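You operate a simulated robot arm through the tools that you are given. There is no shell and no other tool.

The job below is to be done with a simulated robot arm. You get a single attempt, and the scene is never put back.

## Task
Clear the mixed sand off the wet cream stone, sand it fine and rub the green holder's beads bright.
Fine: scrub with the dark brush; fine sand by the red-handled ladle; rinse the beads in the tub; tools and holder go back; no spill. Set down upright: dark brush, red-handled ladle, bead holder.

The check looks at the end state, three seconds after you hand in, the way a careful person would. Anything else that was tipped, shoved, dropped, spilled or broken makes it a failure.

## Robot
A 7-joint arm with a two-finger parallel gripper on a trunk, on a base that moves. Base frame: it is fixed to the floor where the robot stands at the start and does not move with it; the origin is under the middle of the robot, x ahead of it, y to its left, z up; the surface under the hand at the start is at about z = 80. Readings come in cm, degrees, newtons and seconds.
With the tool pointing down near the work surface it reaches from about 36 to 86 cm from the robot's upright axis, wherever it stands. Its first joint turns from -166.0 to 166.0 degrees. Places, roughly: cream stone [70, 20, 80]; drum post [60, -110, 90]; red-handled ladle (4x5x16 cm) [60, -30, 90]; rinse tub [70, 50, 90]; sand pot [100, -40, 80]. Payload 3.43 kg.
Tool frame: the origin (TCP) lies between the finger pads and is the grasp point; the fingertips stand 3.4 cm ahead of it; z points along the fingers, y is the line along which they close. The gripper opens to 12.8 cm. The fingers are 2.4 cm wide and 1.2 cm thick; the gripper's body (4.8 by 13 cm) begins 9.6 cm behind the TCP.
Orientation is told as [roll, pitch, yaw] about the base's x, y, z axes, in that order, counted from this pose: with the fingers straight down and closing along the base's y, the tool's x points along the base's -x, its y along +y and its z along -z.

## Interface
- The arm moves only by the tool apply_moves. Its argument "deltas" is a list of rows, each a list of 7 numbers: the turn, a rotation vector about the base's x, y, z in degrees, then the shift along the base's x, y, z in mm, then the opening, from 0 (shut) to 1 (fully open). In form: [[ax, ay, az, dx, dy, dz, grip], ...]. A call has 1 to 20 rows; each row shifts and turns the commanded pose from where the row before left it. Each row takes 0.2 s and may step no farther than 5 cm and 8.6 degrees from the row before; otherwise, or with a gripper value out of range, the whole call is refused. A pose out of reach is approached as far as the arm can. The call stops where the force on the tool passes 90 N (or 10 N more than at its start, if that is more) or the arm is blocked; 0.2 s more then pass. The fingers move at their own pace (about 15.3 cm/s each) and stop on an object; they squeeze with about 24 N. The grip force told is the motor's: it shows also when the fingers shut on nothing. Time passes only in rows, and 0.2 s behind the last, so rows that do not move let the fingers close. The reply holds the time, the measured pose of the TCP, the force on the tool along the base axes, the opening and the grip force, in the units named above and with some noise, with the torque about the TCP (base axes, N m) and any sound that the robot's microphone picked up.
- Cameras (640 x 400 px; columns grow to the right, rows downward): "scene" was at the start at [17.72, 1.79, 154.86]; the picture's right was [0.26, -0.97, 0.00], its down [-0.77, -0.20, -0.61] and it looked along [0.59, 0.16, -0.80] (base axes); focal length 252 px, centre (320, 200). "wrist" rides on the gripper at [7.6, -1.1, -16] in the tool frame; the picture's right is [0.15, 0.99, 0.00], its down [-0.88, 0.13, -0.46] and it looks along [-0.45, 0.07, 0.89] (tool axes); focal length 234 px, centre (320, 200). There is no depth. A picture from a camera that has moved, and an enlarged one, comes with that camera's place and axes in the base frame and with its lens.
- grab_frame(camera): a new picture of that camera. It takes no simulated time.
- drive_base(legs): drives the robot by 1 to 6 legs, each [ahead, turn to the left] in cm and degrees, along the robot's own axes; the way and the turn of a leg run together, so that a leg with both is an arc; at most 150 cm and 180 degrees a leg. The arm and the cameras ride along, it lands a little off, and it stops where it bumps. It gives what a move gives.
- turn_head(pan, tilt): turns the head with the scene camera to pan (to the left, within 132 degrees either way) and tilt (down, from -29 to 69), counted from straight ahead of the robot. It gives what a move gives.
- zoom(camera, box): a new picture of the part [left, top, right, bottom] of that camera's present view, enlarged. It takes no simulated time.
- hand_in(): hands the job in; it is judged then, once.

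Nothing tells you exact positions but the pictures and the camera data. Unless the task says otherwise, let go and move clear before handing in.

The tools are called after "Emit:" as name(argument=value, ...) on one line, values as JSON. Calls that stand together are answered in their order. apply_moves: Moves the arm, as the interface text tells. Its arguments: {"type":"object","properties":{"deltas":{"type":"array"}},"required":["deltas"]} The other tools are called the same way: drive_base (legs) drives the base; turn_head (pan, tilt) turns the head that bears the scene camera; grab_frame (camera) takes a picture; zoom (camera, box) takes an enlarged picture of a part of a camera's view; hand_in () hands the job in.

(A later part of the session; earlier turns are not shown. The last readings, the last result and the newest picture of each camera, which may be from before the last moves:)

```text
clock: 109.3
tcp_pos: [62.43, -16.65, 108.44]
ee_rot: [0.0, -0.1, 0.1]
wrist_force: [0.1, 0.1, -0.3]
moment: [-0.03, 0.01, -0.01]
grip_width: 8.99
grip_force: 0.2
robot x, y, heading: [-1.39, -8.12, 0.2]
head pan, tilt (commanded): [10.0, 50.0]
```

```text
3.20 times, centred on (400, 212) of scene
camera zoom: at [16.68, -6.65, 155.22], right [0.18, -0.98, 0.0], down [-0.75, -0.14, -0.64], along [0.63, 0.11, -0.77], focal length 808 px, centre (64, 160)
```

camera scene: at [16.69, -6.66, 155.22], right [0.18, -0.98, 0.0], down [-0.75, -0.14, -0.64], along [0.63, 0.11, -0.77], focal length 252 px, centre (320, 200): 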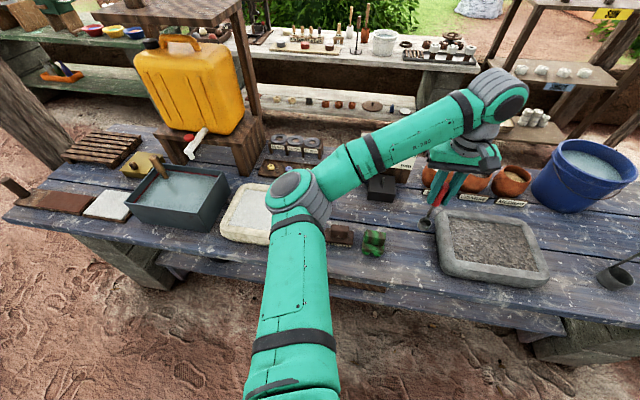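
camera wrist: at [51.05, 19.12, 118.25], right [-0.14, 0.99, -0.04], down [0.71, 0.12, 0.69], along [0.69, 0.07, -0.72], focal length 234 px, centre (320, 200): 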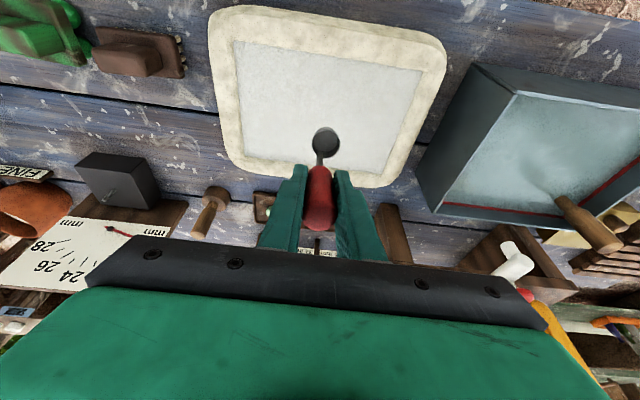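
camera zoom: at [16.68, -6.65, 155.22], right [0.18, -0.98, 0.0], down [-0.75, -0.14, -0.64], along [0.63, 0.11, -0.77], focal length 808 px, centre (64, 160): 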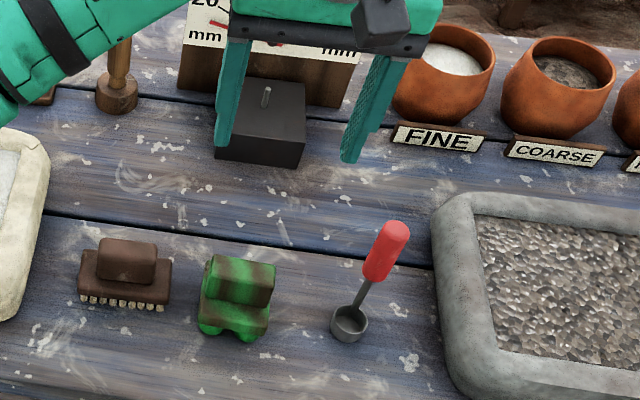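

The ladle stands upright at its place. Next I zoom into the holder for its exact block outline.

Emit:
zoom(camera="wrist", box=[284, 90, 364, 140])

Emit:
zoom(camera="scene", box=[340, 215, 420, 265])

```text
8.00 times, centred on (324, 115) of wrist
camera zoom: at [54.91, -17.66, 124.35], right [-0.15, 0.99, 0.0], down [0.88, 0.13, 0.46], along [0.45, 0.07, -0.89], focal length 1873 px, centre (288, 880)
```

zoom: 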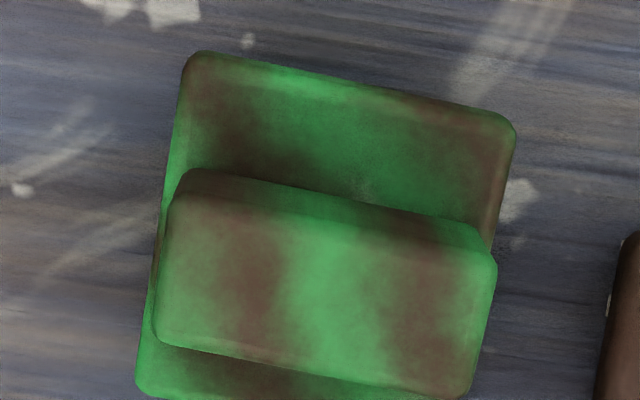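

```text
8.00 times, centred on (380, 240) of scene
camera zoom: at [16.68, -6.65, 155.22], right [0.18, -0.98, 0.0], down [-0.75, -0.14, -0.64], along [0.63, 0.11, -0.77], focal length 2020 px, centre (-160, -120)
```

zoom: 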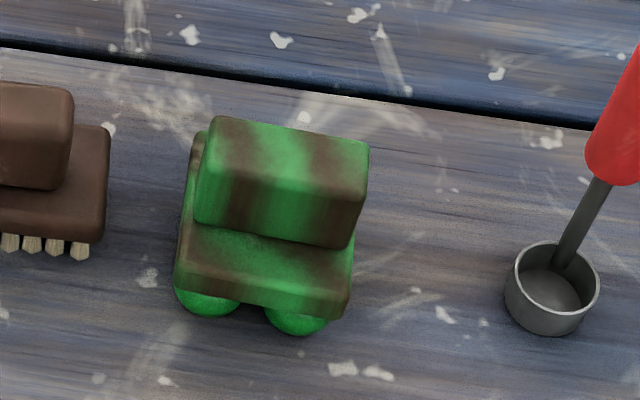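

The holder's block centre works out at about (61.3,-16.2), top at z≈87.7, yaw 0. Next I descend to just above it and verify.

Emit:
apply_moves(deltas=[[0, 0, 0, -10, 4, -30, 0.7], [0, 0, 0, 0, 0, -40, 0.7], [0, 0, 0, 0, 0, -40, 0.7], [0, 0, 0, 0, 0, -45, 0.7], [0, 0, 0, 0, 0, 0, 0.7]])

Emit:
zoom(camera="wrist", box=[220, 50, 420, 175])

Emit:
zoom(camera="scene", box=[320, 190, 440, 265])

```text
clock: 110.5
tcp_pos: [61.51, -16.3, 92.74]
ee_rot: [-0.1, -0.1, 0.1]
wrist_force: [0.7, 0.0, 0.6]
moment: [0.02, 0.0, -0.03]
grip_width: 8.96
grip_force: 0.1
robot x, y, heading: [-1.39, -8.0, 0.1]
head pan, tilt (commanded): [10.0, 50.0]
```

```text
3.20 times, centred on (320, 112) of wrist
camera zoom: at [54.02, -17.32, 108.72], right [-0.15, 0.99, 0.0], down [0.88, 0.13, 0.46], along [0.45, 0.07, -0.89], focal length 749 px, centre (320, 480)
```

zoom: 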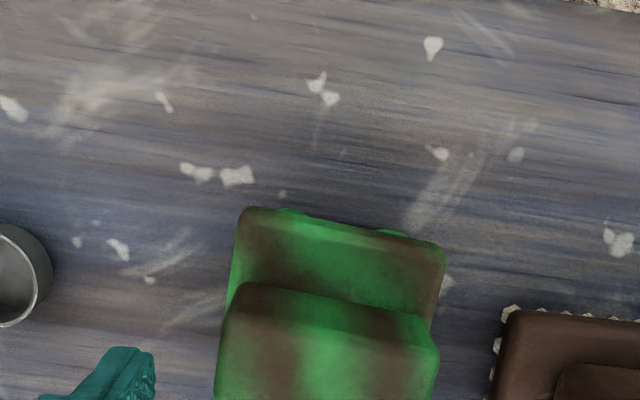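

```text
5.33 times, centred on (380, 228) of scene
camera zoom: at [16.69, -6.65, 155.22], right [0.18, -0.98, 0.0], down [-0.75, -0.14, -0.64], along [0.63, 0.11, -0.77], focal length 1346 px, centre (0, 53)
```

zoom: 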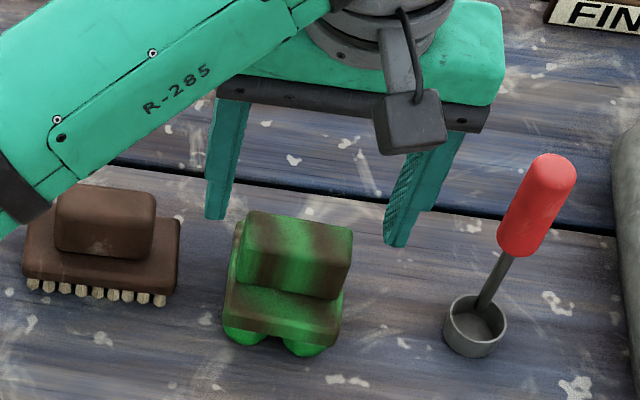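

Aligned: the fingers will pass either side of the block. Next I go down around it and close.

Emit:
apply_moves(deltas=[[0, 0, 0, -1, 0, -20, 0.7], [0, 0, 0, 0, 0, -20, 0.7], [0, 0, 0, 0, 0, -7, 0.7], [0, 0, 0, 0, 0, 0, 0.7]])

Emit:
zoom(camera="scene", box=[320, 190, 440, 265])

```text
clock: 111.5
tcp_pos: [61.31, -16.13, 88.12]
ee_rot: [-0.1, 0.0, 0.0]
wrist_force: [-0.3, -0.1, -0.4]
moment: [-0.02, -0.02, 0.0]
grip_width: 8.97
grip_force: 0.0
robot x, y, heading: [-1.24, -7.73, 0.5]
head pan, tilt (commanded): [10.0, 50.0]
```

```text
5.33 times, centred on (380, 228) of scene
camera zoom: at [16.69, -6.65, 155.22], right [0.18, -0.98, 0.0], down [-0.75, -0.14, -0.64], along [0.63, 0.11, -0.77], focal length 1346 px, centre (0, 53)
```

zoom: 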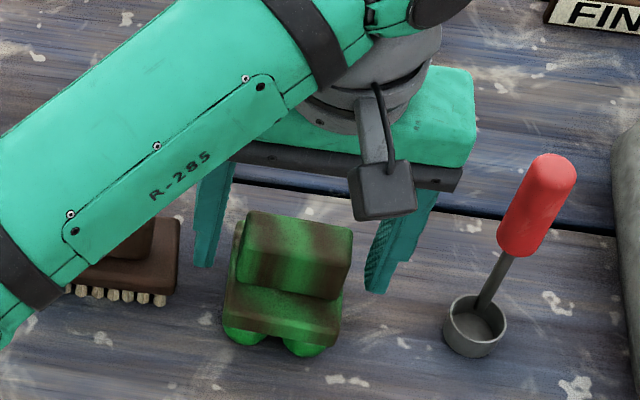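

The pads flank the block with no contact. I close on the holder.

Emit:
apply_moves(deltas=[[0, 0, 0, 0, 0, 0, 0.45], [0, 0, 0, 0, 0, 0, 0.35], [0, 0, 0, 0, 0, 0, 0.3], [0, 0, 0, 0, 0, 0, 0.3]])

Emit:
zoom(camera="scene", box=[320, 190, 440, 265])

```text
clock: 112.5
tcp_pos: [61.4, -16.12, 87.99]
ee_rot: [-0.1, 0.0, 0.0]
wrist_force: [0.5, 0.3, 0.2]
moment: [0.0, 0.0, -0.03]
grip_width: 6.26
grip_force: 24.1
robot x, y, heading: [-1.31, -7.93, 0.3]
head pan, tilt (commanded): [10.0, 50.0]
```

```text
5.33 times, centred on (380, 228) of scene
camera zoom: at [16.69, -6.65, 155.22], right [0.18, -0.98, 0.0], down [-0.75, -0.14, -0.64], along [0.63, 0.11, -0.77], focal length 1346 px, centre (0, 53)
```

zoom: 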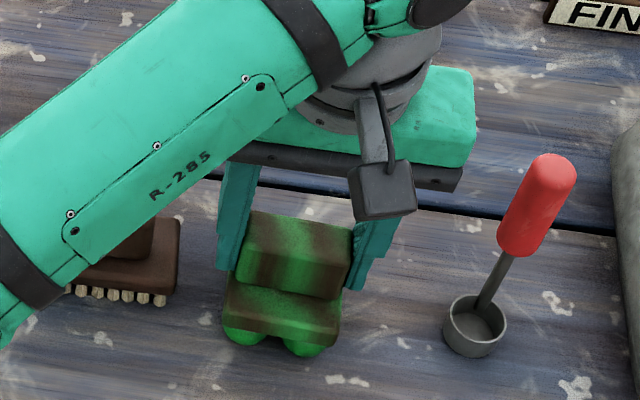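

The holder is gripped (6.26 cm). Next I lift it and carry it over the sanded stone, looking at the beads on the way.

Emit:
apply_moves(deltas=[[0, 0, 0, 0, 0, 15, 0.3], [0, 0, 0, 0, 0, 40, 0.3], [0, 0, 0, 0, 0, 45, 0.3], [0, 0, 0, 0, 0, 40, 0.3], [0, 0, 0, 0, 0, 0, 0.3]])

Emit:
zoom(camera="scene", box=[320, 160, 480, 260])

```text
clock: 113.7
tcp_pos: [61.26, -16.13, 102.11]
ee_rot: [-0.1, -0.1, 0.2]
wrist_force: [-0.1, 1.2, -2.3]
moment: [0.03, 0.0, 0.03]
grip_width: 6.24
grip_force: 23.9
robot x, y, heading: [-1.42, -8.06, 0.3]
head pan, tilt (commanded): [10.0, 50.0]
```

```text
4.00 times, centred on (400, 210) of scene
camera zoom: at [16.69, -6.65, 155.22], right [0.18, -0.98, 0.0], down [-0.75, -0.14, -0.64], along [0.63, 0.11, -0.77], focal length 1010 px, centre (0, 160)
```

zoom: 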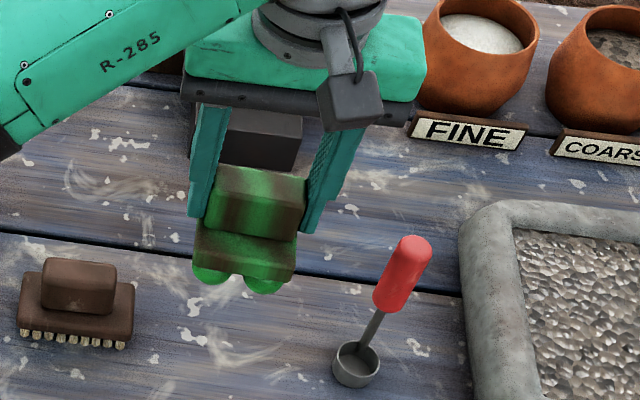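

Holder held level. Next I carry it over the centre of the sanded basin.

Emit:
apply_moves(deltas=[[0, 0, 0, 5.8, 25, 0, 0.3], [0, 0, 0, 5.8, 40, 0, 0.3], [0, 0, 0, 5.8, 42, 0, 0.3], [0, 0, 0, 5.8, 42, 0, 0.3], [0, 0, 0, 5.8, 42, 0, 0.3], [0, 0, 0, 5.8, 42, 0, 0.3], [0, 0, 0, 5.8, 42, 0, 0.3], [0, 0, 0, 5.8, 42, 0, 0.3], [0, 0, 0, 5.6, 38, 0, 0.3], [0, 0, 0, 0, 10, 0, 0.3], [0, 0, 0, 0, 0, 0, 0.3]])

Emit:
grab_frame(camera="scene")

Emit:
grab_frame(camera="wrist")

```text
clock: 116.1
tcp_pos: [66.63, 20.46, 102.06]
ee_rot: [-0.2, -0.1, 0.1]
wrist_force: [0.1, 0.8, -3.1]
moment: [-0.01, 0.0, -0.01]
grip_width: 6.25
grip_force: 23.3
robot x, y, heading: [-1.29, -8.02, 0.0]
head pan, tilt (commanded): [10.0, 50.0]
```

```text
taken
camera scene: at [16.69, -6.64, 155.22], right [0.18, -0.98, 0.0], down [-0.75, -0.14, -0.64], along [0.63, 0.11, -0.77], focal length 252 px, centre (320, 200)
```

scene: 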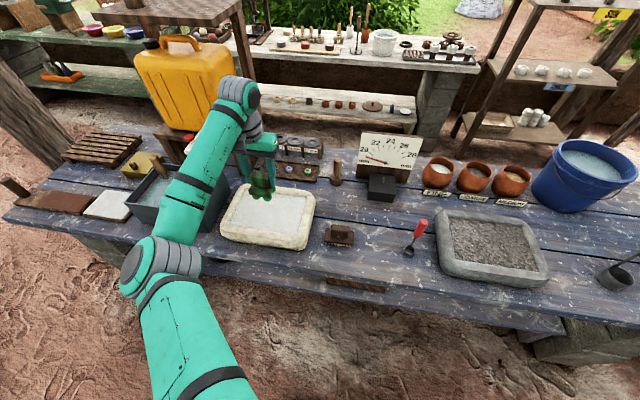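

```text
taken
camera wrist: at [59.01, 19.42, 118.02], right [-0.15, 0.99, 0.0], down [0.88, 0.13, 0.46], along [0.45, 0.07, -0.89], focal length 234 px, centre (320, 200)
```

wrist: 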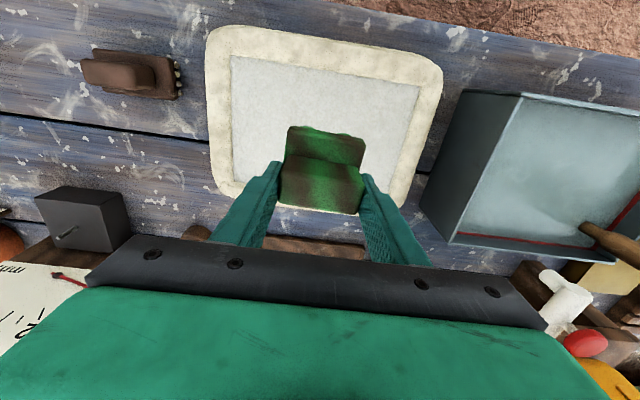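

Everything is clear. Next I lower the beads onto the sand in small steps.

Emit:
apply_moves(deltas=[[0, 0, 0, 0, 0, -30, 0.3], [0, 0, 0, 0, 0, -30, 0.3], [0, 0, 0, 0, 0, -12, 0.3], [0, 0, 0, 0, 0, -4, 0.3], [0, 0, 0, 0, 0, 0, 0.3]])

```text
clock: 117.3
tcp_pos: [66.59, 20.28, 94.3]
ee_rot: [-0.1, 0.0, 0.0]
wrist_force: [-0.1, 0.0, -2.0]
moment: [-0.03, 0.0, 0.02]
grip_width: 6.25
grip_force: 23.6
robot x, y, heading: [-1.2, -7.87, 0.4]
head pan, tilt (commanded): [10.0, 50.0]
```

Emit:
apply_moves(deltas=[[0, 0, 0, 0, 0, -2, 0.3], [0, 0, 0, 0, 0, -1.5, 0.3], [0, 0, 0, 0, 0, 0, 0.3]])

```text
clock: 118.1
tcp_pos: [66.53, 20.38, 94.13]
ee_rot: [0.0, -0.1, 0.0]
wrist_force: [0.0, 1.0, -2.5]
moment: [-0.01, -0.02, 0.01]
grip_width: 6.26
grip_force: 24.4
robot x, y, heading: [-1.65, -7.72, 0.1]
head pan, tilt (commanded): [10.0, 50.0]
```

Emit:
apply_moves(deltas=[[0, 0, 0, 0, 0, -1.5, 0.3], [0, 0, 0, 0, 0, -1, 0.3], [0, 0, 0, 0, 0, 0, 0.3]])

```text
clock: 118.9
tcp_pos: [66.57, 20.35, 93.96]
ee_rot: [-0.1, -0.1, 0.0]
wrist_force: [-0.6, -0.3, -2.7]
moment: [0.01, -0.03, -0.01]
grip_width: 6.23
grip_force: 24.0
robot x, y, heading: [-1.55, -7.68, -0.2]
head pan, tilt (commanded): [10.0, 50.0]
```

Not touching yet; I keep lowering millimetre by millimetre.

Emit:
apply_moves(deltas=[[0, 0, 0, 0, 0, -1.5, 0.3], [0, 0, 0, 0, 0, -1, 0.3], [0, 0, 0, 0, 0, 0, 0.3]])

```text
clock: 119.7
tcp_pos: [66.65, 20.33, 93.77]
ee_rot: [-0.2, -0.3, 0.0]
wrist_force: [-0.6, 0.3, 21.9]
moment: [0.08, 0.25, -0.25]
grip_width: 6.24
grip_force: 24.3
robot x, y, heading: [-1.25, -8.15, 0.5]
head pan, tilt (commanded): [10.0, 50.0]
```

Contact at about 22 N. Next I rub the beads back and forth on the fine sand, staying clear of the basin walls.

Emit:
apply_moves(deltas=[[0, 0, 0, 0, 25, 0, 0.3], [0, 0, 0, 0, 25, 0, 0.3], [0, 0, 0, 0, -25, 0, 0.3], [0, 0, 0, 0, -30, 0, 0.3], [0, 0, 0, 0, -30, 0, 0.3], [0, 0, 0, 0, -15, 0, 0.3], [0, 0, 0, 0, 25, 0, 0.3], [0, 0, 0, 0, 30, 0, 0.3], [0, 0, 0, 0, 30, 0, 0.3], [0, 0, 0, 0, 15, 0, 0.3], [0, 0, 0, 0, -25, 0, 0.3], [0, 0, 0, 0, -30, 0, 0.3], [0, 0, 0, 0, -30, 0, 0.3], [0, 0, 0, 0, -15, 0, 0.3], [0, 0, 0, 0, 0, 0, 0.3]])

Emit:
zoom(camera="scene", box=[190, 150, 350, 250])

Emit:
zoom(camera="wrist", box=[160, 0, 480, 200])

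```text
clock: 122.9
tcp_pos: [66.68, 15.68, 93.79]
ee_rot: [-0.1, -0.4, 0.1]
wrist_force: [-2.5, 19.1, 48.2]
moment: [1.02, 0.89, -0.24]
grip_width: 6.16
grip_force: 24.3
robot x, y, heading: [-1.45, -8.0, 0.3]
head pan, tilt (commanded): [10.0, 50.0]
```

```text
4.00 times, centred on (270, 200) of scene
camera zoom: at [16.54, -6.63, 155.24], right [0.18, -0.98, 0.0], down [-0.75, -0.14, -0.64], along [0.63, 0.11, -0.77], focal length 1010 px, centre (520, 200)
```

zoom: 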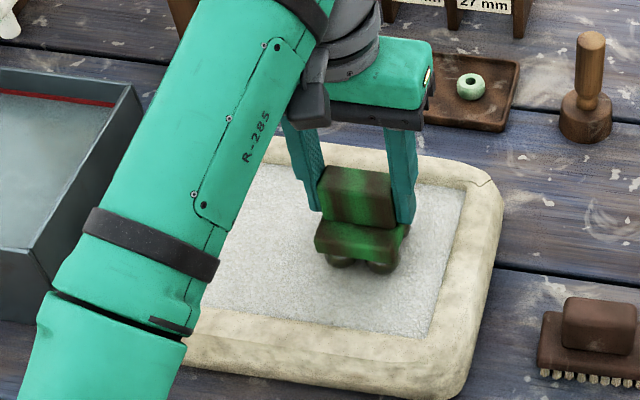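

```text
2.00 times, centred on (320, 100) of wrist
camera zoom: at [59.06, 14.49, 109.67], right [-0.15, 0.99, 0.0], down [0.88, 0.13, 0.46], along [0.45, 0.07, -0.89], focal length 468 px, centre (320, 400)
```

zoom: 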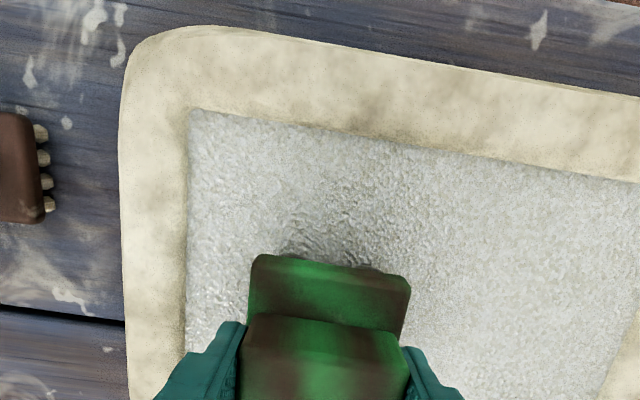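

The beads look dusty now; force has risen to about 48 N, so I ease up 1 mm and continue rubbing with strokes in both directions.

Emit:
apply_moves(deltas=[[0, 0, 0, 0, 5, 1, 0.3], [0, 0, 0, 0, 30, 0, 0.3], [0, 0, 0, 0, 30, 0, 0.3], [0, 0, 0, 0, 30, 0, 0.3], [0, 0, 0, 0, -30, 0, 0.3], [0, 0, 0, 0, -30, 0, 0.3], [0, 0, 0, 0, -30, 0, 0.3], [0, 0, 0, 20, 15, 0, 0.3], [0, 0, 0, 0, 30, 0, 0.3], [0, 0, 0, 0, 30, 0, 0.3], [0, 0, 0, -25, 10, 0, 0.3], [0, 0, 0, -20, -10, 0, 0.3], [0, 0, 0, 0, -30, 0, 0.3], [0, 0, 0, 0, -30, 0, 0.3], [0, 0, 0, 25, -10, 0, 0.3], [0, 0, 0, 0, 0, 0, 0.3]])

Emit:
zoom(camera="scene", box=[190, 150, 350, 250])

Emit:
zoom(camera="wrist", box=[160, 0, 480, 200])

```text
clock: 126.3
tcp_pos: [66.55, 16.44, 93.81]
ee_rot: [-0.1, -0.1, 0.0]
wrist_force: [-18.4, -0.3, 41.8]
moment: [0.08, 0.78, 0.04]
grip_width: 6.16
grip_force: 23.7
robot x, y, heading: [-1.36, -8.39, 0.4]
head pan, tilt (commanded): [10.0, 50.0]
```

```text
4.00 times, centred on (270, 200) of scene
camera zoom: at [16.51, -6.69, 155.24], right [0.18, -0.98, 0.0], down [-0.75, -0.14, -0.64], along [0.63, 0.11, -0.77], focal length 1010 px, centre (520, 200)
```

zoom: 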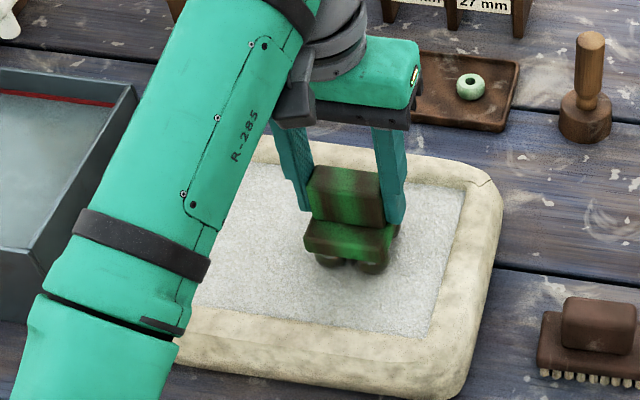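

```text
2.00 times, centred on (320, 100) of wrist
camera zoom: at [58.96, 15.38, 109.7], right [-0.15, 0.99, 0.0], down [0.88, 0.13, 0.46], along [0.45, 0.06, -0.89], focal length 468 px, centre (320, 400)
```

zoom: 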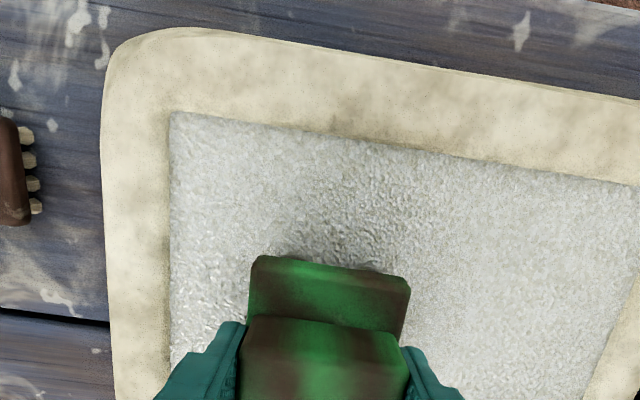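

I lift the holder a few centimetres to inspect the beads.

Emit:
apply_moves(deltas=[[0, 0, 0, 0, 0, 20, 0.3], [0, 0, 0, 0, 0, 40, 0.3], [0, 0, 0, 0, 0, 40, 0.3], [0, 0, 0, 0, 0, 0, 0.3]])

Emit:
zoom(camera="scene", box=[220, 140, 340, 215])

Emit:
zoom(camera="wrist", box=[160, 0, 480, 200])

```text
clock: 127.3
tcp_pos: [66.56, 16.34, 103.65]
ee_rot: [-0.1, -0.1, 0.1]
wrist_force: [-0.2, 0.2, -3.2]
moment: [0.03, 0.02, -0.02]
grip_width: 6.17
grip_force: 24.1
robot x, y, heading: [-1.47, -8.06, 0.1]
head pan, tilt (commanded): [10.0, 50.0]
```

```text
5.33 times, centred on (280, 178) of scene
camera zoom: at [16.69, -6.64, 155.22], right [0.18, -0.98, 0.0], down [-0.75, -0.14, -0.64], along [0.63, 0.11, -0.77], focal length 1346 px, centre (533, 320)
```

zoom: 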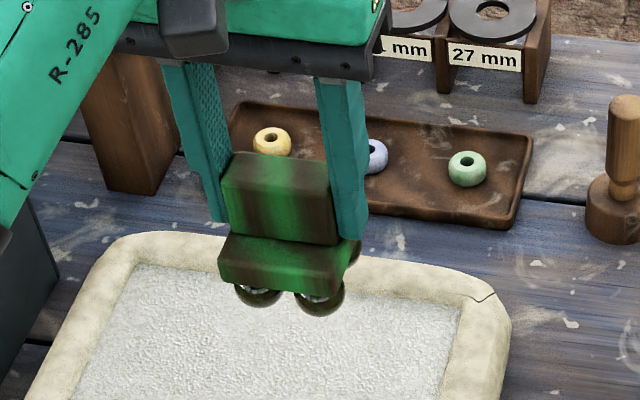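

```text
2.00 times, centred on (320, 100) of wrist
camera zoom: at [59.11, 15.27, 119.61], right [-0.15, 0.99, 0.0], down [0.88, 0.13, 0.46], along [0.45, 0.07, -0.89], focal length 468 px, centre (320, 400)
```

zoom: 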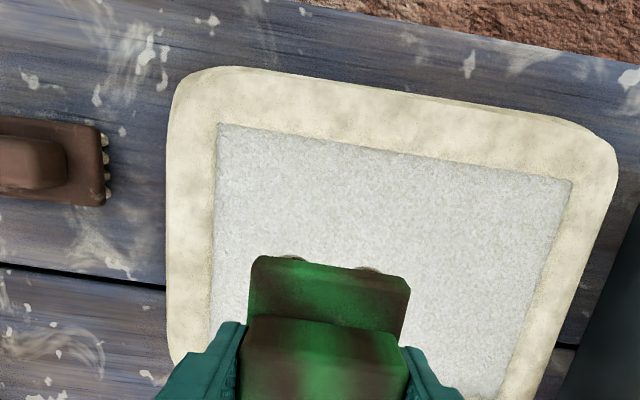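

The beads now look glossy and mirror-like. I zoom in closer to judge them.

Emit:
zoom(camera="scene", box=[255, 185, 295, 210])

Emit:
zoom(camera="wrist", box=[280, 110, 380, 172])

```text
16.00 times, centred on (275, 198) of scene
camera zoom: at [16.69, -6.64, 155.22], right [0.18, -0.98, 0.0], down [-0.75, -0.14, -0.64], along [0.63, 0.11, -0.77], focal length 4039 px, centre (1040, 240)
```

zoom: 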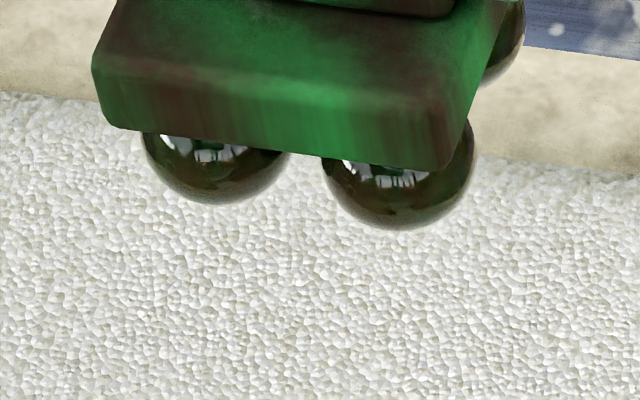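

```text
6.40 times, centred on (330, 141) of wrist
camera zoom: at [59.11, 15.27, 119.61], right [-0.15, 0.99, 0.0], down [0.88, 0.13, 0.46], along [0.45, 0.07, -0.89], focal length 1499 px, centre (256, 578)
```

zoom: 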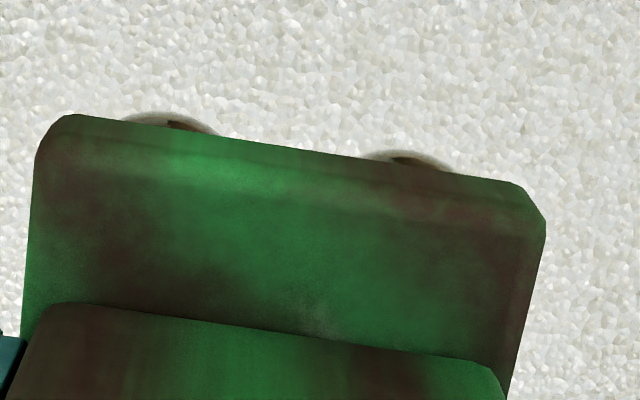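

The beads are polished to a mirror gloss. Next I carry the holder over the tub's near-right part, around (63,47), away from the stick leaning in its far-left corner.

Emit:
apply_moves(deltas=[[0, 0, 0, -3, 20, 8, 0.3], [0, 0, 0, -4, 35, 8, 0.3], [0, 0, 0, -4, 40, 8, 0.3], [0, 0, 0, -4, 40, 0, 0.3], [0, 0, 0, -4, 40, 0, 0.3], [0, 0, 0, -4, 40, 0, 0.3], [0, 0, 0, -4, 40, 0, 0.3], [0, 0, 0, -4, 35, 0, 0.3], [0, 0, 0, -3, 17, 0, 0.3], [0, 0, 0, 0, 0, 0, 0.3]])

Emit:
grab_frame(camera="scene")

Emit:
grab_frame(camera="wrist")

```text
clock: 129.5
tcp_pos: [63.05, 47.01, 106.19]
ee_rot: [-0.1, -0.1, 0.0]
wrist_force: [0.1, -0.4, -2.4]
moment: [-0.03, 0.01, 0.01]
grip_width: 6.18
grip_force: 24.6
robot x, y, heading: [-1.69, -7.9, 0.4]
head pan, tilt (commanded): [10.0, 50.0]
```

```text
taken
camera scene: at [16.69, -6.63, 155.22], right [0.18, -0.98, 0.0], down [-0.75, -0.14, -0.64], along [0.63, 0.11, -0.77], focal length 252 px, centre (320, 200)
```

scene: 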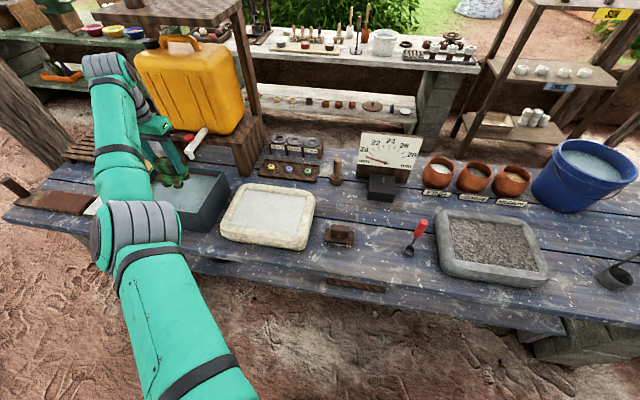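

```text
taken
camera wrist: at [55.6, 46.02, 122.11], right [-0.15, 0.99, 0.0], down [0.88, 0.13, 0.46], along [0.45, 0.07, -0.89], focal length 234 px, centre (320, 200)
```

wrist: 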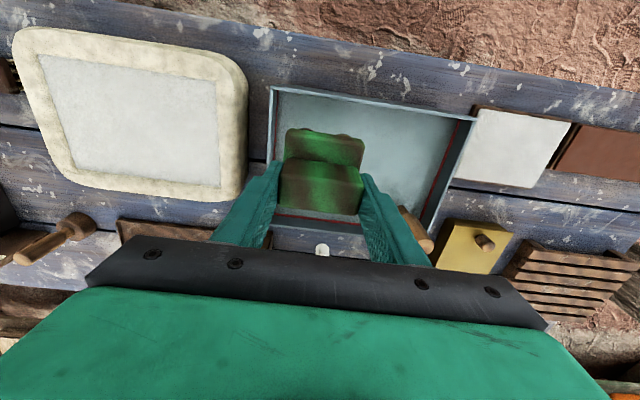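

The holder hangs over the tub opening near its right side; I shift 1 cm deeper in and lower gradually towards the water (level ≈ z 88).

Emit:
apply_moves(deltas=[[0, 0, 0, 8, 3, -10, 0.3], [0, 0, 0, 0, 0, -20, 0.3], [0, 0, 0, 0, 0, -20, 0.3], [0, 0, 0, 0, 0, -15, 0.3], [0, 0, 0, 0, 0, 0, 0.3]])

Emit:
grab_frame(camera="wrist")

Emit:
zoom(camera="scene", box=[60, 90, 260, 215])

```text
clock: 130.7
tcp_pos: [64.0, 47.39, 99.66]
ee_rot: [-0.2, -0.2, 0.0]
wrist_force: [-0.2, 0.0, -2.7]
moment: [0.02, -0.03, -0.03]
grip_width: 6.19
grip_force: 23.9
robot x, y, heading: [-1.44, -8.23, -0.1]
head pan, tilt (commanded): [10.0, 50.0]
```

```text
taken
camera wrist: at [56.6, 46.29, 115.52], right [-0.15, 0.99, 0.0], down [0.88, 0.13, 0.46], along [0.45, 0.07, -0.89], focal length 234 px, centre (320, 200)
```

wrist: 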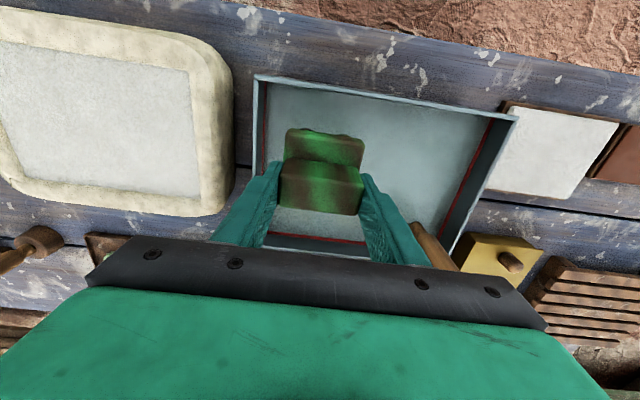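

```text
3.20 times, centred on (160, 152) of scene
camera zoom: at [16.69, -6.63, 155.22], right [0.18, -0.98, 0.0], down [-0.75, -0.14, -0.64], along [0.63, 0.11, -0.77], focal length 808 px, centre (832, 352)
```

zoom: 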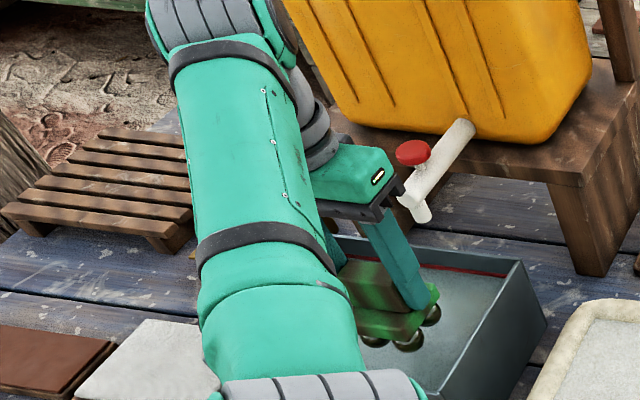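

Still clear of walls and the tap. Next I lower the beads into the water slowly.

Emit:
apply_moves(deltas=[[0, 0, 0, 0, 0, -12, 0.3], [0, 0, 0, 0, 0, -12, 0.3], [0, 0, 0, 0, 0, -12, 0.3], [0, 0, 0, 0, 0, -12, 0.3], [0, 0, 0, 0, 0, -10, 0.3], [0, 0, 0, 0, 0, 0, 0.3]])

Emit:
zoom(camera="scene", box=[60, 90, 260, 215])

Emit:
zoom(camera="wrist", box=[200, 50, 520, 250])

```text
clock: 132.1
tcp_pos: [64.08, 47.55, 93.82]
ee_rot: [-0.1, -0.1, 0.0]
wrist_force: [-0.3, -0.1, -2.1]
moment: [-0.02, 0.02, 0.01]
grip_width: 6.18
grip_force: 23.6
robot x, y, heading: [-1.08, -7.96, 0.1]
head pan, tilt (commanded): [10.0, 50.0]
```

```text
3.20 times, centred on (160, 152) of scene
camera zoom: at [16.69, -6.63, 155.22], right [0.18, -0.98, 0.0], down [-0.75, -0.14, -0.64], along [0.63, 0.11, -0.77], focal length 808 px, centre (832, 352)
```

zoom: 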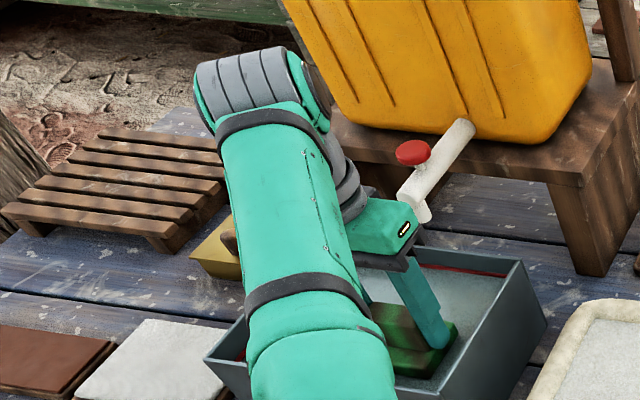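

```text
2.00 times, centred on (360, 150) of wrist
camera zoom: at [56.44, 46.34, 109.78], right [-0.15, 0.99, 0.0], down [0.88, 0.13, 0.46], along [0.45, 0.07, -0.89], focal length 468 px, centre (240, 300)
```

zoom: 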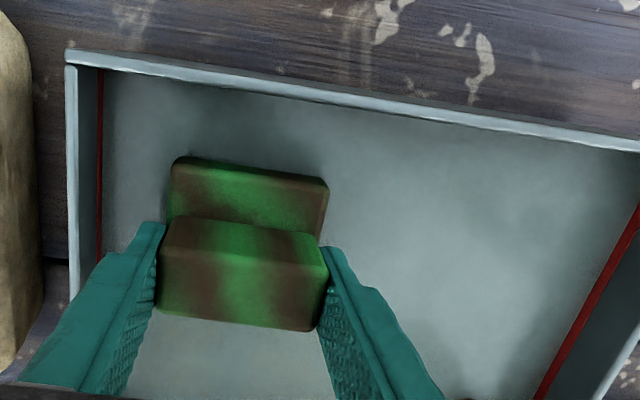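

The beads are under water and the plate is at the surface. I go slightly deeper and swish gently to rinse.

Emit:
apply_moves(deltas=[[0, 0, 0, 0, 0, -6, 0.3], [0, 0, 0, 0, 10, 0, 0.3], [0, 0, 0, 8, 0, 0, 0.3], [0, 0, 0, 0, -12, 0, 0.3], [0, 0, 0, -8, 0, 0, 0.3], [0, 0, 0, 0, 12, 0, 0.3], [0, 0, 0, 8, 0, 0, 0.3], [0, 0, 0, 0, -12, 0, 0.3], [0, 0, 0, -8, 0, 0, 0.3], [0, 0, 0, 0, 12, 0, 0.3], [0, 0, 0, 8, 0, 0, 0.3], [0, 0, 0, 0, -12, 0, 0.3], [0, 0, 0, -8, 0, 0, 0.3], [0, 0, 0, 0, 12, 0, 0.3], [0, 0, 0, 0, -10, 0, 0.3], [0, 0, 0, 0, 0, 0, 0.3]])

Emit:
zoom(camera="wrist", box=[200, 50, 520, 250])

Emit:
grab_frame(camera="scene")

```text
clock: 135.5
tcp_pos: [63.69, 47.16, 93.09]
ee_rot: [0.0, -0.1, 0.1]
wrist_force: [-0.7, 0.0, -2.1]
moment: [0.02, -0.02, -0.01]
grip_width: 6.18
grip_force: 23.7
out of reach, approached as far as the arm can: row 7
robot x, y, heading: [-1.42, -7.85, -0.0]
head pan, tilt (commanded): [10.0, 50.0]
```

```text
2.00 times, centred on (360, 150) of wrist
camera zoom: at [56.14, 46.05, 109.14], right [-0.15, 0.99, 0.0], down [0.88, 0.13, 0.46], along [0.45, 0.07, -0.89], focal length 468 px, centre (240, 300)
```

zoom: 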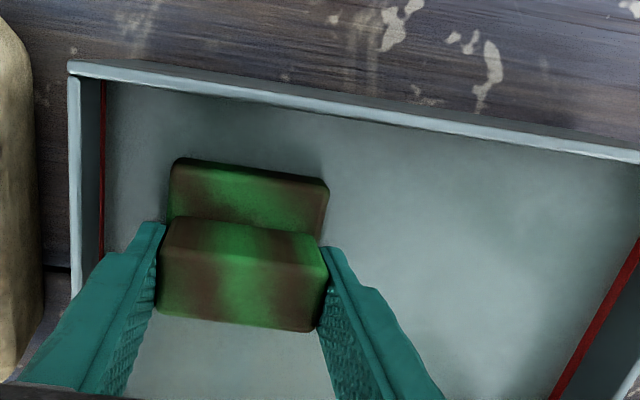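

```text
taken
camera scene: at [16.69, -6.63, 155.22], right [0.18, -0.98, 0.0], down [-0.75, -0.14, -0.64], along [0.63, 0.11, -0.77], focal length 252 px, centre (320, 200)
```

scene: 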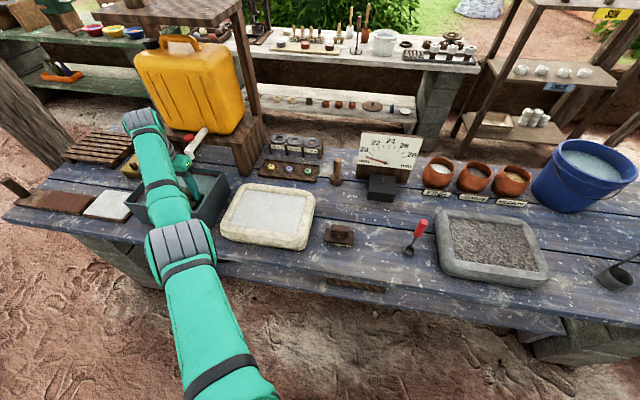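

The beads were swished under water for about 3 s. Next I lift slowly and let the holder drip over the tub, then inspect.

Emit:
apply_moves(deltas=[[0, 0, 0, 0, 0, 8, 0.3], [0, 0, 0, 0, 0, 10, 0.3], [0, 0, 0, 0, 0, 12, 0.3], [0, 0, 0, 0, 0, 15, 0.3], [0, 0, 0, 0, 0, 15, 0.3], [0, 0, 0, 0, 0, 0, 0.3], [0, 0, 0, 0, 0, 0, 0.3], [0, 0, 0, 0, 0, 0, 0.3], [0, 0, 0, 0, 0, 0, 0.3], [0, 0, 0, 0, 0, 0, 0.3], [0, 0, 0, 0, 0, 0, 0.3], [0, 0, 0, 0, 0, 0, 0.3], [0, 0, 0, 0, 0, 0, 0.3], [0, 0, 0, 0, 0, 25, 0.3], [0, 0, 0, 0, 0, 30, 0.3], [0, 0, 0, 0, 0, 20, 0.3], [0, 0, 0, 0, 0, 0, 0.3]])

Emit:
zoom(camera="scene", box=[100, 110, 260, 210])

Emit:
zoom(camera="wrist", box=[280, 100, 380, 162])

```text
clock: 139.1
tcp_pos: [63.75, 47.06, 106.73]
ee_rot: [-0.1, 0.0, 0.0]
wrist_force: [0.6, -0.7, -2.6]
moment: [0.02, 0.01, 0.02]
grip_width: 6.2
grip_force: 24.0
robot x, y, heading: [-1.3, -7.64, 0.0]
head pan, tilt (commanded): [10.0, 50.0]
```

```text
4.00 times, centred on (180, 160) of scene
camera zoom: at [16.69, -6.63, 155.22], right [0.18, -0.98, 0.0], down [-0.75, -0.14, -0.64], along [0.63, 0.11, -0.77], focal length 1010 px, centre (880, 360)
```

zoom: 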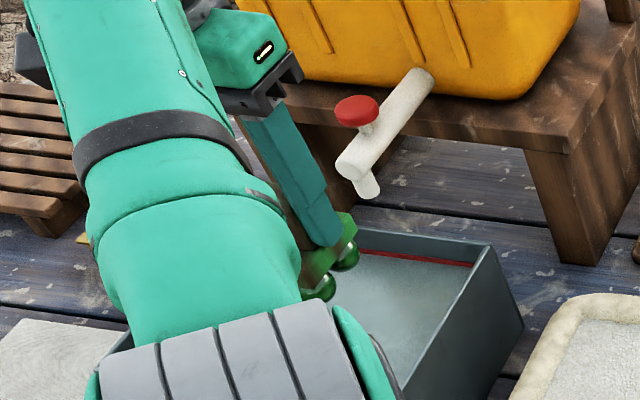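

```text
6.40 times, centred on (330, 131) of wrist
camera zoom: at [56.18, 45.99, 122.61], right [-0.15, 0.99, 0.0], down [0.88, 0.13, 0.46], along [0.45, 0.07, -0.89], focal length 1499 px, centre (256, 642)
```

zoom: 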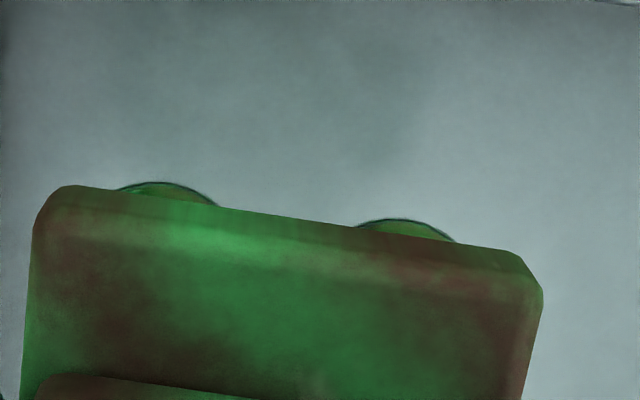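

The beads are clean, bright green and glossy. Next I carry the holder back over its original place.

Emit:
apply_moves(deltas=[[0, 0, 0, -1, -20, 0, 0.3], [0, 0, 0, -1.5, -35, 0, 0.3], [0, 0, 0, -1.5, -40, 0, 0.3], [0, 0, 0, -1.5, -40, 0, 0.3], [0, 0, 0, -1.5, -40, 0, 0.3], [0, 0, 0, -1.5, -40, 0, 0.3], [0, 0, 0, -1.5, -40, 0, 0.3], [0, 0, 0, -1.5, -40, 0, 0.3], [0, 0, 0, -1.5, -40, 0, 0.3], [0, 0, 0, -1.5, -40, 0, 0.3], [0, 0, 0, -1.5, -40, 0, 0.3], [0, 0, 0, -1.5, -40, 0, 0.3], [0, 0, 0, -1.5, -40, 0, 0.3], [0, 0, 0, -1.5, -40, 0, 0.3], [0, 0, 0, -1.5, -40, 0, 0.3], [0, 0, 0, -1.5, -40, 0, 0.3], [0, 0, 0, -1, -17, 0, 0.3], [0, 0, 0, 0, 0, 0, 0.3], [0, 0, 0, 0, 0, 0, 0.3]])

Emit:
grab_frame(camera="scene")

Emit:
zoom(camera="wrist", box=[160, 50, 480, 250])

```text
clock: 143.1
tcp_pos: [61.12, -16.2, 106.84]
ee_rot: [0.0, 0.0, 0.2]
wrist_force: [0.8, 0.0, -1.8]
moment: [0.02, -0.02, 0.01]
grip_width: 6.2
grip_force: 24.2
out of reach, approached as far as the arm can: row 1
robot x, y, heading: [-1.62, -7.75, 0.2]
head pan, tilt (commanded): [10.0, 50.0]
```

```text
taken
camera scene: at [16.7, -6.65, 155.22], right [0.18, -0.98, 0.0], down [-0.75, -0.14, -0.64], along [0.63, 0.11, -0.77], focal length 252 px, centre (320, 200)
```

scene: 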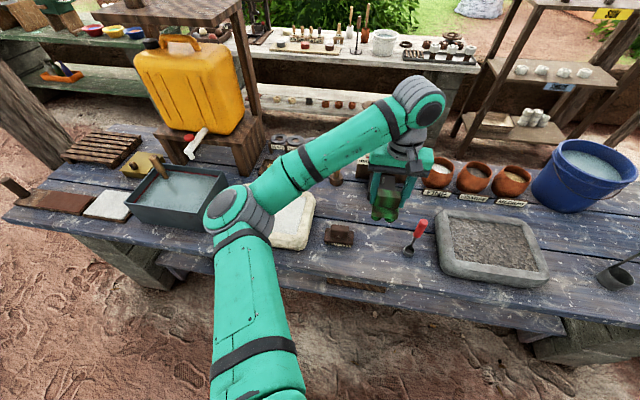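

```text
2.00 times, centred on (320, 150) of wrist
camera zoom: at [53.64, -17.28, 122.71], right [-0.15, 0.99, 0.0], down [0.88, 0.13, 0.46], along [0.45, 0.07, -0.89], focal length 468 px, centre (320, 300)
```

zoom: 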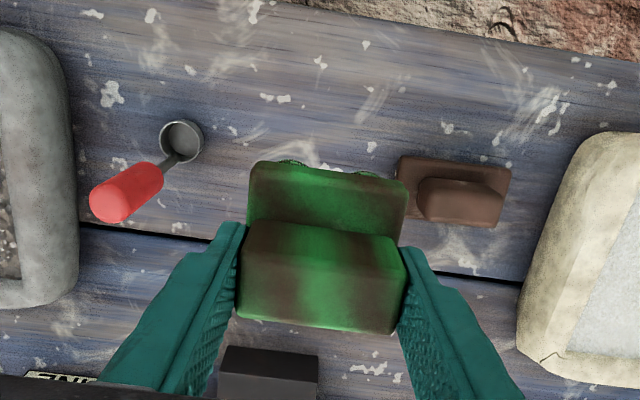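

The holder is above its spot between ladle and brush. Next I lower it, slowing near the bench.

Emit:
apply_moves(deltas=[[0, 0, 0, 2, 0.5, -40, 0.3], [0, 0, 0, 0, 0, -40, 0.3], [0, 0, 0, 0, 0, -40, 0.3], [0, 0, 0, 0, 0, -35, 0.3], [0, 0, 0, 0, 0, -18, 0.3], [0, 0, 0, 0, 0, -8, 0.3], [0, 0, 0, 0, 0, 0, 0.3]])

```text
clock: 144.7
tcp_pos: [61.52, -16.14, 88.54]
ee_rot: [-0.1, -0.1, 0.0]
wrist_force: [0.3, -0.4, -2.7]
moment: [0.02, -0.01, -0.02]
grip_width: 6.17
grip_force: 23.8
robot x, y, heading: [-1.37, -8.08, 0.2]
head pan, tilt (commanded): [10.0, 50.0]
```

Emit:
apply_moves(deltas=[[0, 0, 0, 0, 0, -2, 0.3], [0, 0, 0, 0, 0, -1.5, 0.3], [0, 0, 0, 0, 0, 0, 0.3]])

```text
clock: 145.5
tcp_pos: [61.38, -16.0, 88.34]
ee_rot: [-0.2, -0.1, 0.0]
wrist_force: [-0.4, 0.2, -1.2]
moment: [-0.01, -0.02, -0.01]
grip_width: 6.18
grip_force: 24.4
robot x, y, heading: [-1.59, -8.31, 0.3]
head pan, tilt (commanded): [10.0, 50.0]
```

Emit:
apply_moves(deltas=[[0, 0, 0, 0, 0, -1.5, 0.3], [0, 0, 0, 0, 0, -1, 0.3], [0, 0, 0, 0, 0, 0, 0.3]])

```text
clock: 146.3
tcp_pos: [61.59, -16.07, 88.11]
ee_rot: [0.0, -0.1, 0.1]
wrist_force: [-0.2, 0.1, -0.8]
moment: [0.02, -0.02, 0.03]
grip_width: 6.18
grip_force: 24.1
robot x, y, heading: [-1.02, -7.97, 0.3]
head pan, tilt (commanded): [10.0, 50.0]
```

Emit:
apply_moves(deltas=[[0, 0, 0, 0, 0, -1.2, 0.3], [0, 0, 0, 0, 0, 0, 0.3]])

```text
clock: 146.9
tcp_pos: [61.59, -16.17, 87.93]
ee_rot: [-0.2, -0.1, 0.0]
wrist_force: [0.8, -1.2, 0.4]
moment: [0.01, 0.08, -0.01]
grip_width: 6.17
grip_force: 24.5
robot x, y, heading: [-1.49, -8.11, 0.3]
head pan, tilt (commanded): [10.0, 50.0]
```

Contact is just beginning. One more millimetre, then I release.

Emit:
apply_moves(deltas=[[0, 0, 0, 0, 0, -0.8, 0.3], [0, 0, 0, 0, 0, 0, 0.3]])

Emit:
zoom(camera="scene", box=[320, 190, 440, 265])

```text
clock: 147.5
tcp_pos: [61.37, -16.05, 88.0]
ee_rot: [-0.1, -0.2, 0.0]
wrist_force: [0.4, -3.6, 16.3]
moment: [0.05, 0.38, 0.06]
grip_width: 6.17
grip_force: 23.7
robot x, y, heading: [-1.77, -7.97, 0.1]
head pan, tilt (commanded): [10.0, 50.0]
```

```text
5.33 times, centred on (380, 228) of scene
camera zoom: at [16.66, -6.66, 155.22], right [0.18, -0.98, 0.0], down [-0.75, -0.14, -0.64], along [0.63, 0.11, -0.77], focal length 1346 px, centre (0, 53)
```

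zoom: 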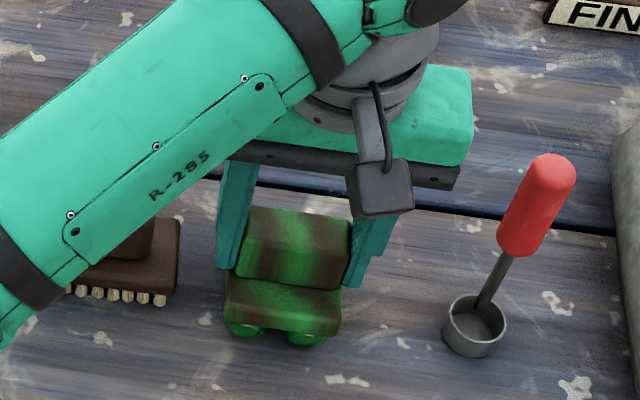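

The holder rests on the bench. I open just enough to free it and rise straight up.

Emit:
apply_moves(deltas=[[0, 0, 0, 0, 0, 0.8, 0.3], [0, 0, 0, 0, 0, 0, 0.5], [0, 0, 0, 0, 0, 0, 0.58], [0, 0, 0, 0, 0, 0, 0.58], [0, 0, 0, 0, 0, 15, 0.58], [0, 0, 0, 0, 0, 35, 0.58], [0, 0, 0, 0, 0, 45, 0.58], [0, 0, 0, 0, 0, 45, 0.58], [0, 0, 0, 0, 0, 45, 0.58], [0, 0, 0, 0, 0, 45, 0.58], [0, 0, 0, 0, 0, 0, 0.58]])

Emit:
grab_frame(camera="scene")

Emit:
zoom(camera="scene", box=[300, 190, 460, 290])

Emit:
zoom(camera="wrist", box=[160, 0, 480, 200])

```text
clock: 149.9
tcp_pos: [61.48, -16.19, 110.92]
ee_rot: [-0.1, -0.1, -0.1]
wrist_force: [0.1, 0.6, -0.5]
moment: [-0.01, 0.04, 0.0]
grip_width: 7.41
grip_force: 0.0
robot x, y, heading: [-1.38, -7.92, 0.1]
head pan, tilt (commanded): [10.0, 50.0]
```

```text
taken
camera scene: at [16.7, -6.65, 155.22], right [0.18, -0.98, 0.0], down [-0.75, -0.14, -0.64], along [0.63, 0.11, -0.77], focal length 252 px, centre (320, 200)
```

scene: 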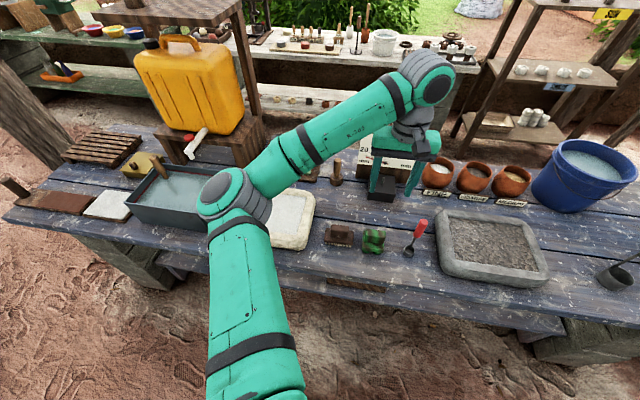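

```text
4.00 times, centred on (380, 240) of scene
camera zoom: at [16.7, -6.65, 155.22], right [0.18, -0.98, 0.0], down [-0.75, -0.14, -0.64], along [0.63, 0.11, -0.77], focal length 1010 px, centre (80, 40)
```

zoom: 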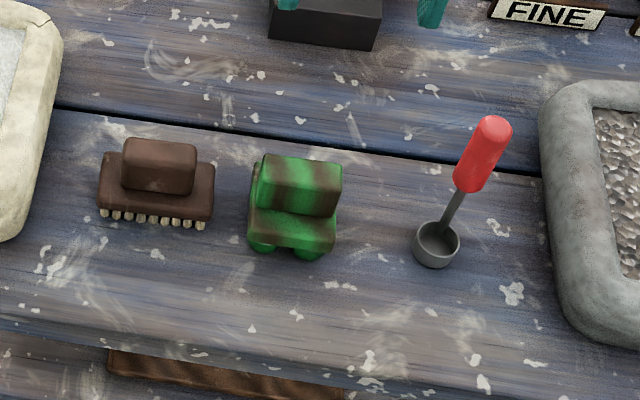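

```text
2.00 times, centred on (320, 100) of wrist
camera zoom: at [53.9, -17.25, 126.85], right [-0.15, 0.99, 0.0], down [0.88, 0.13, 0.46], along [0.45, 0.07, -0.89], focal length 468 px, centre (320, 400)
```

zoom: 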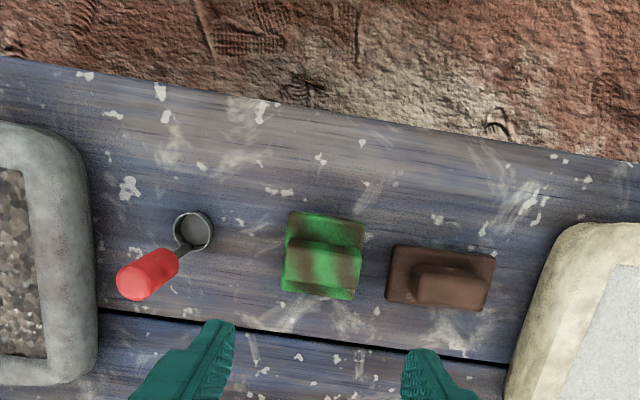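

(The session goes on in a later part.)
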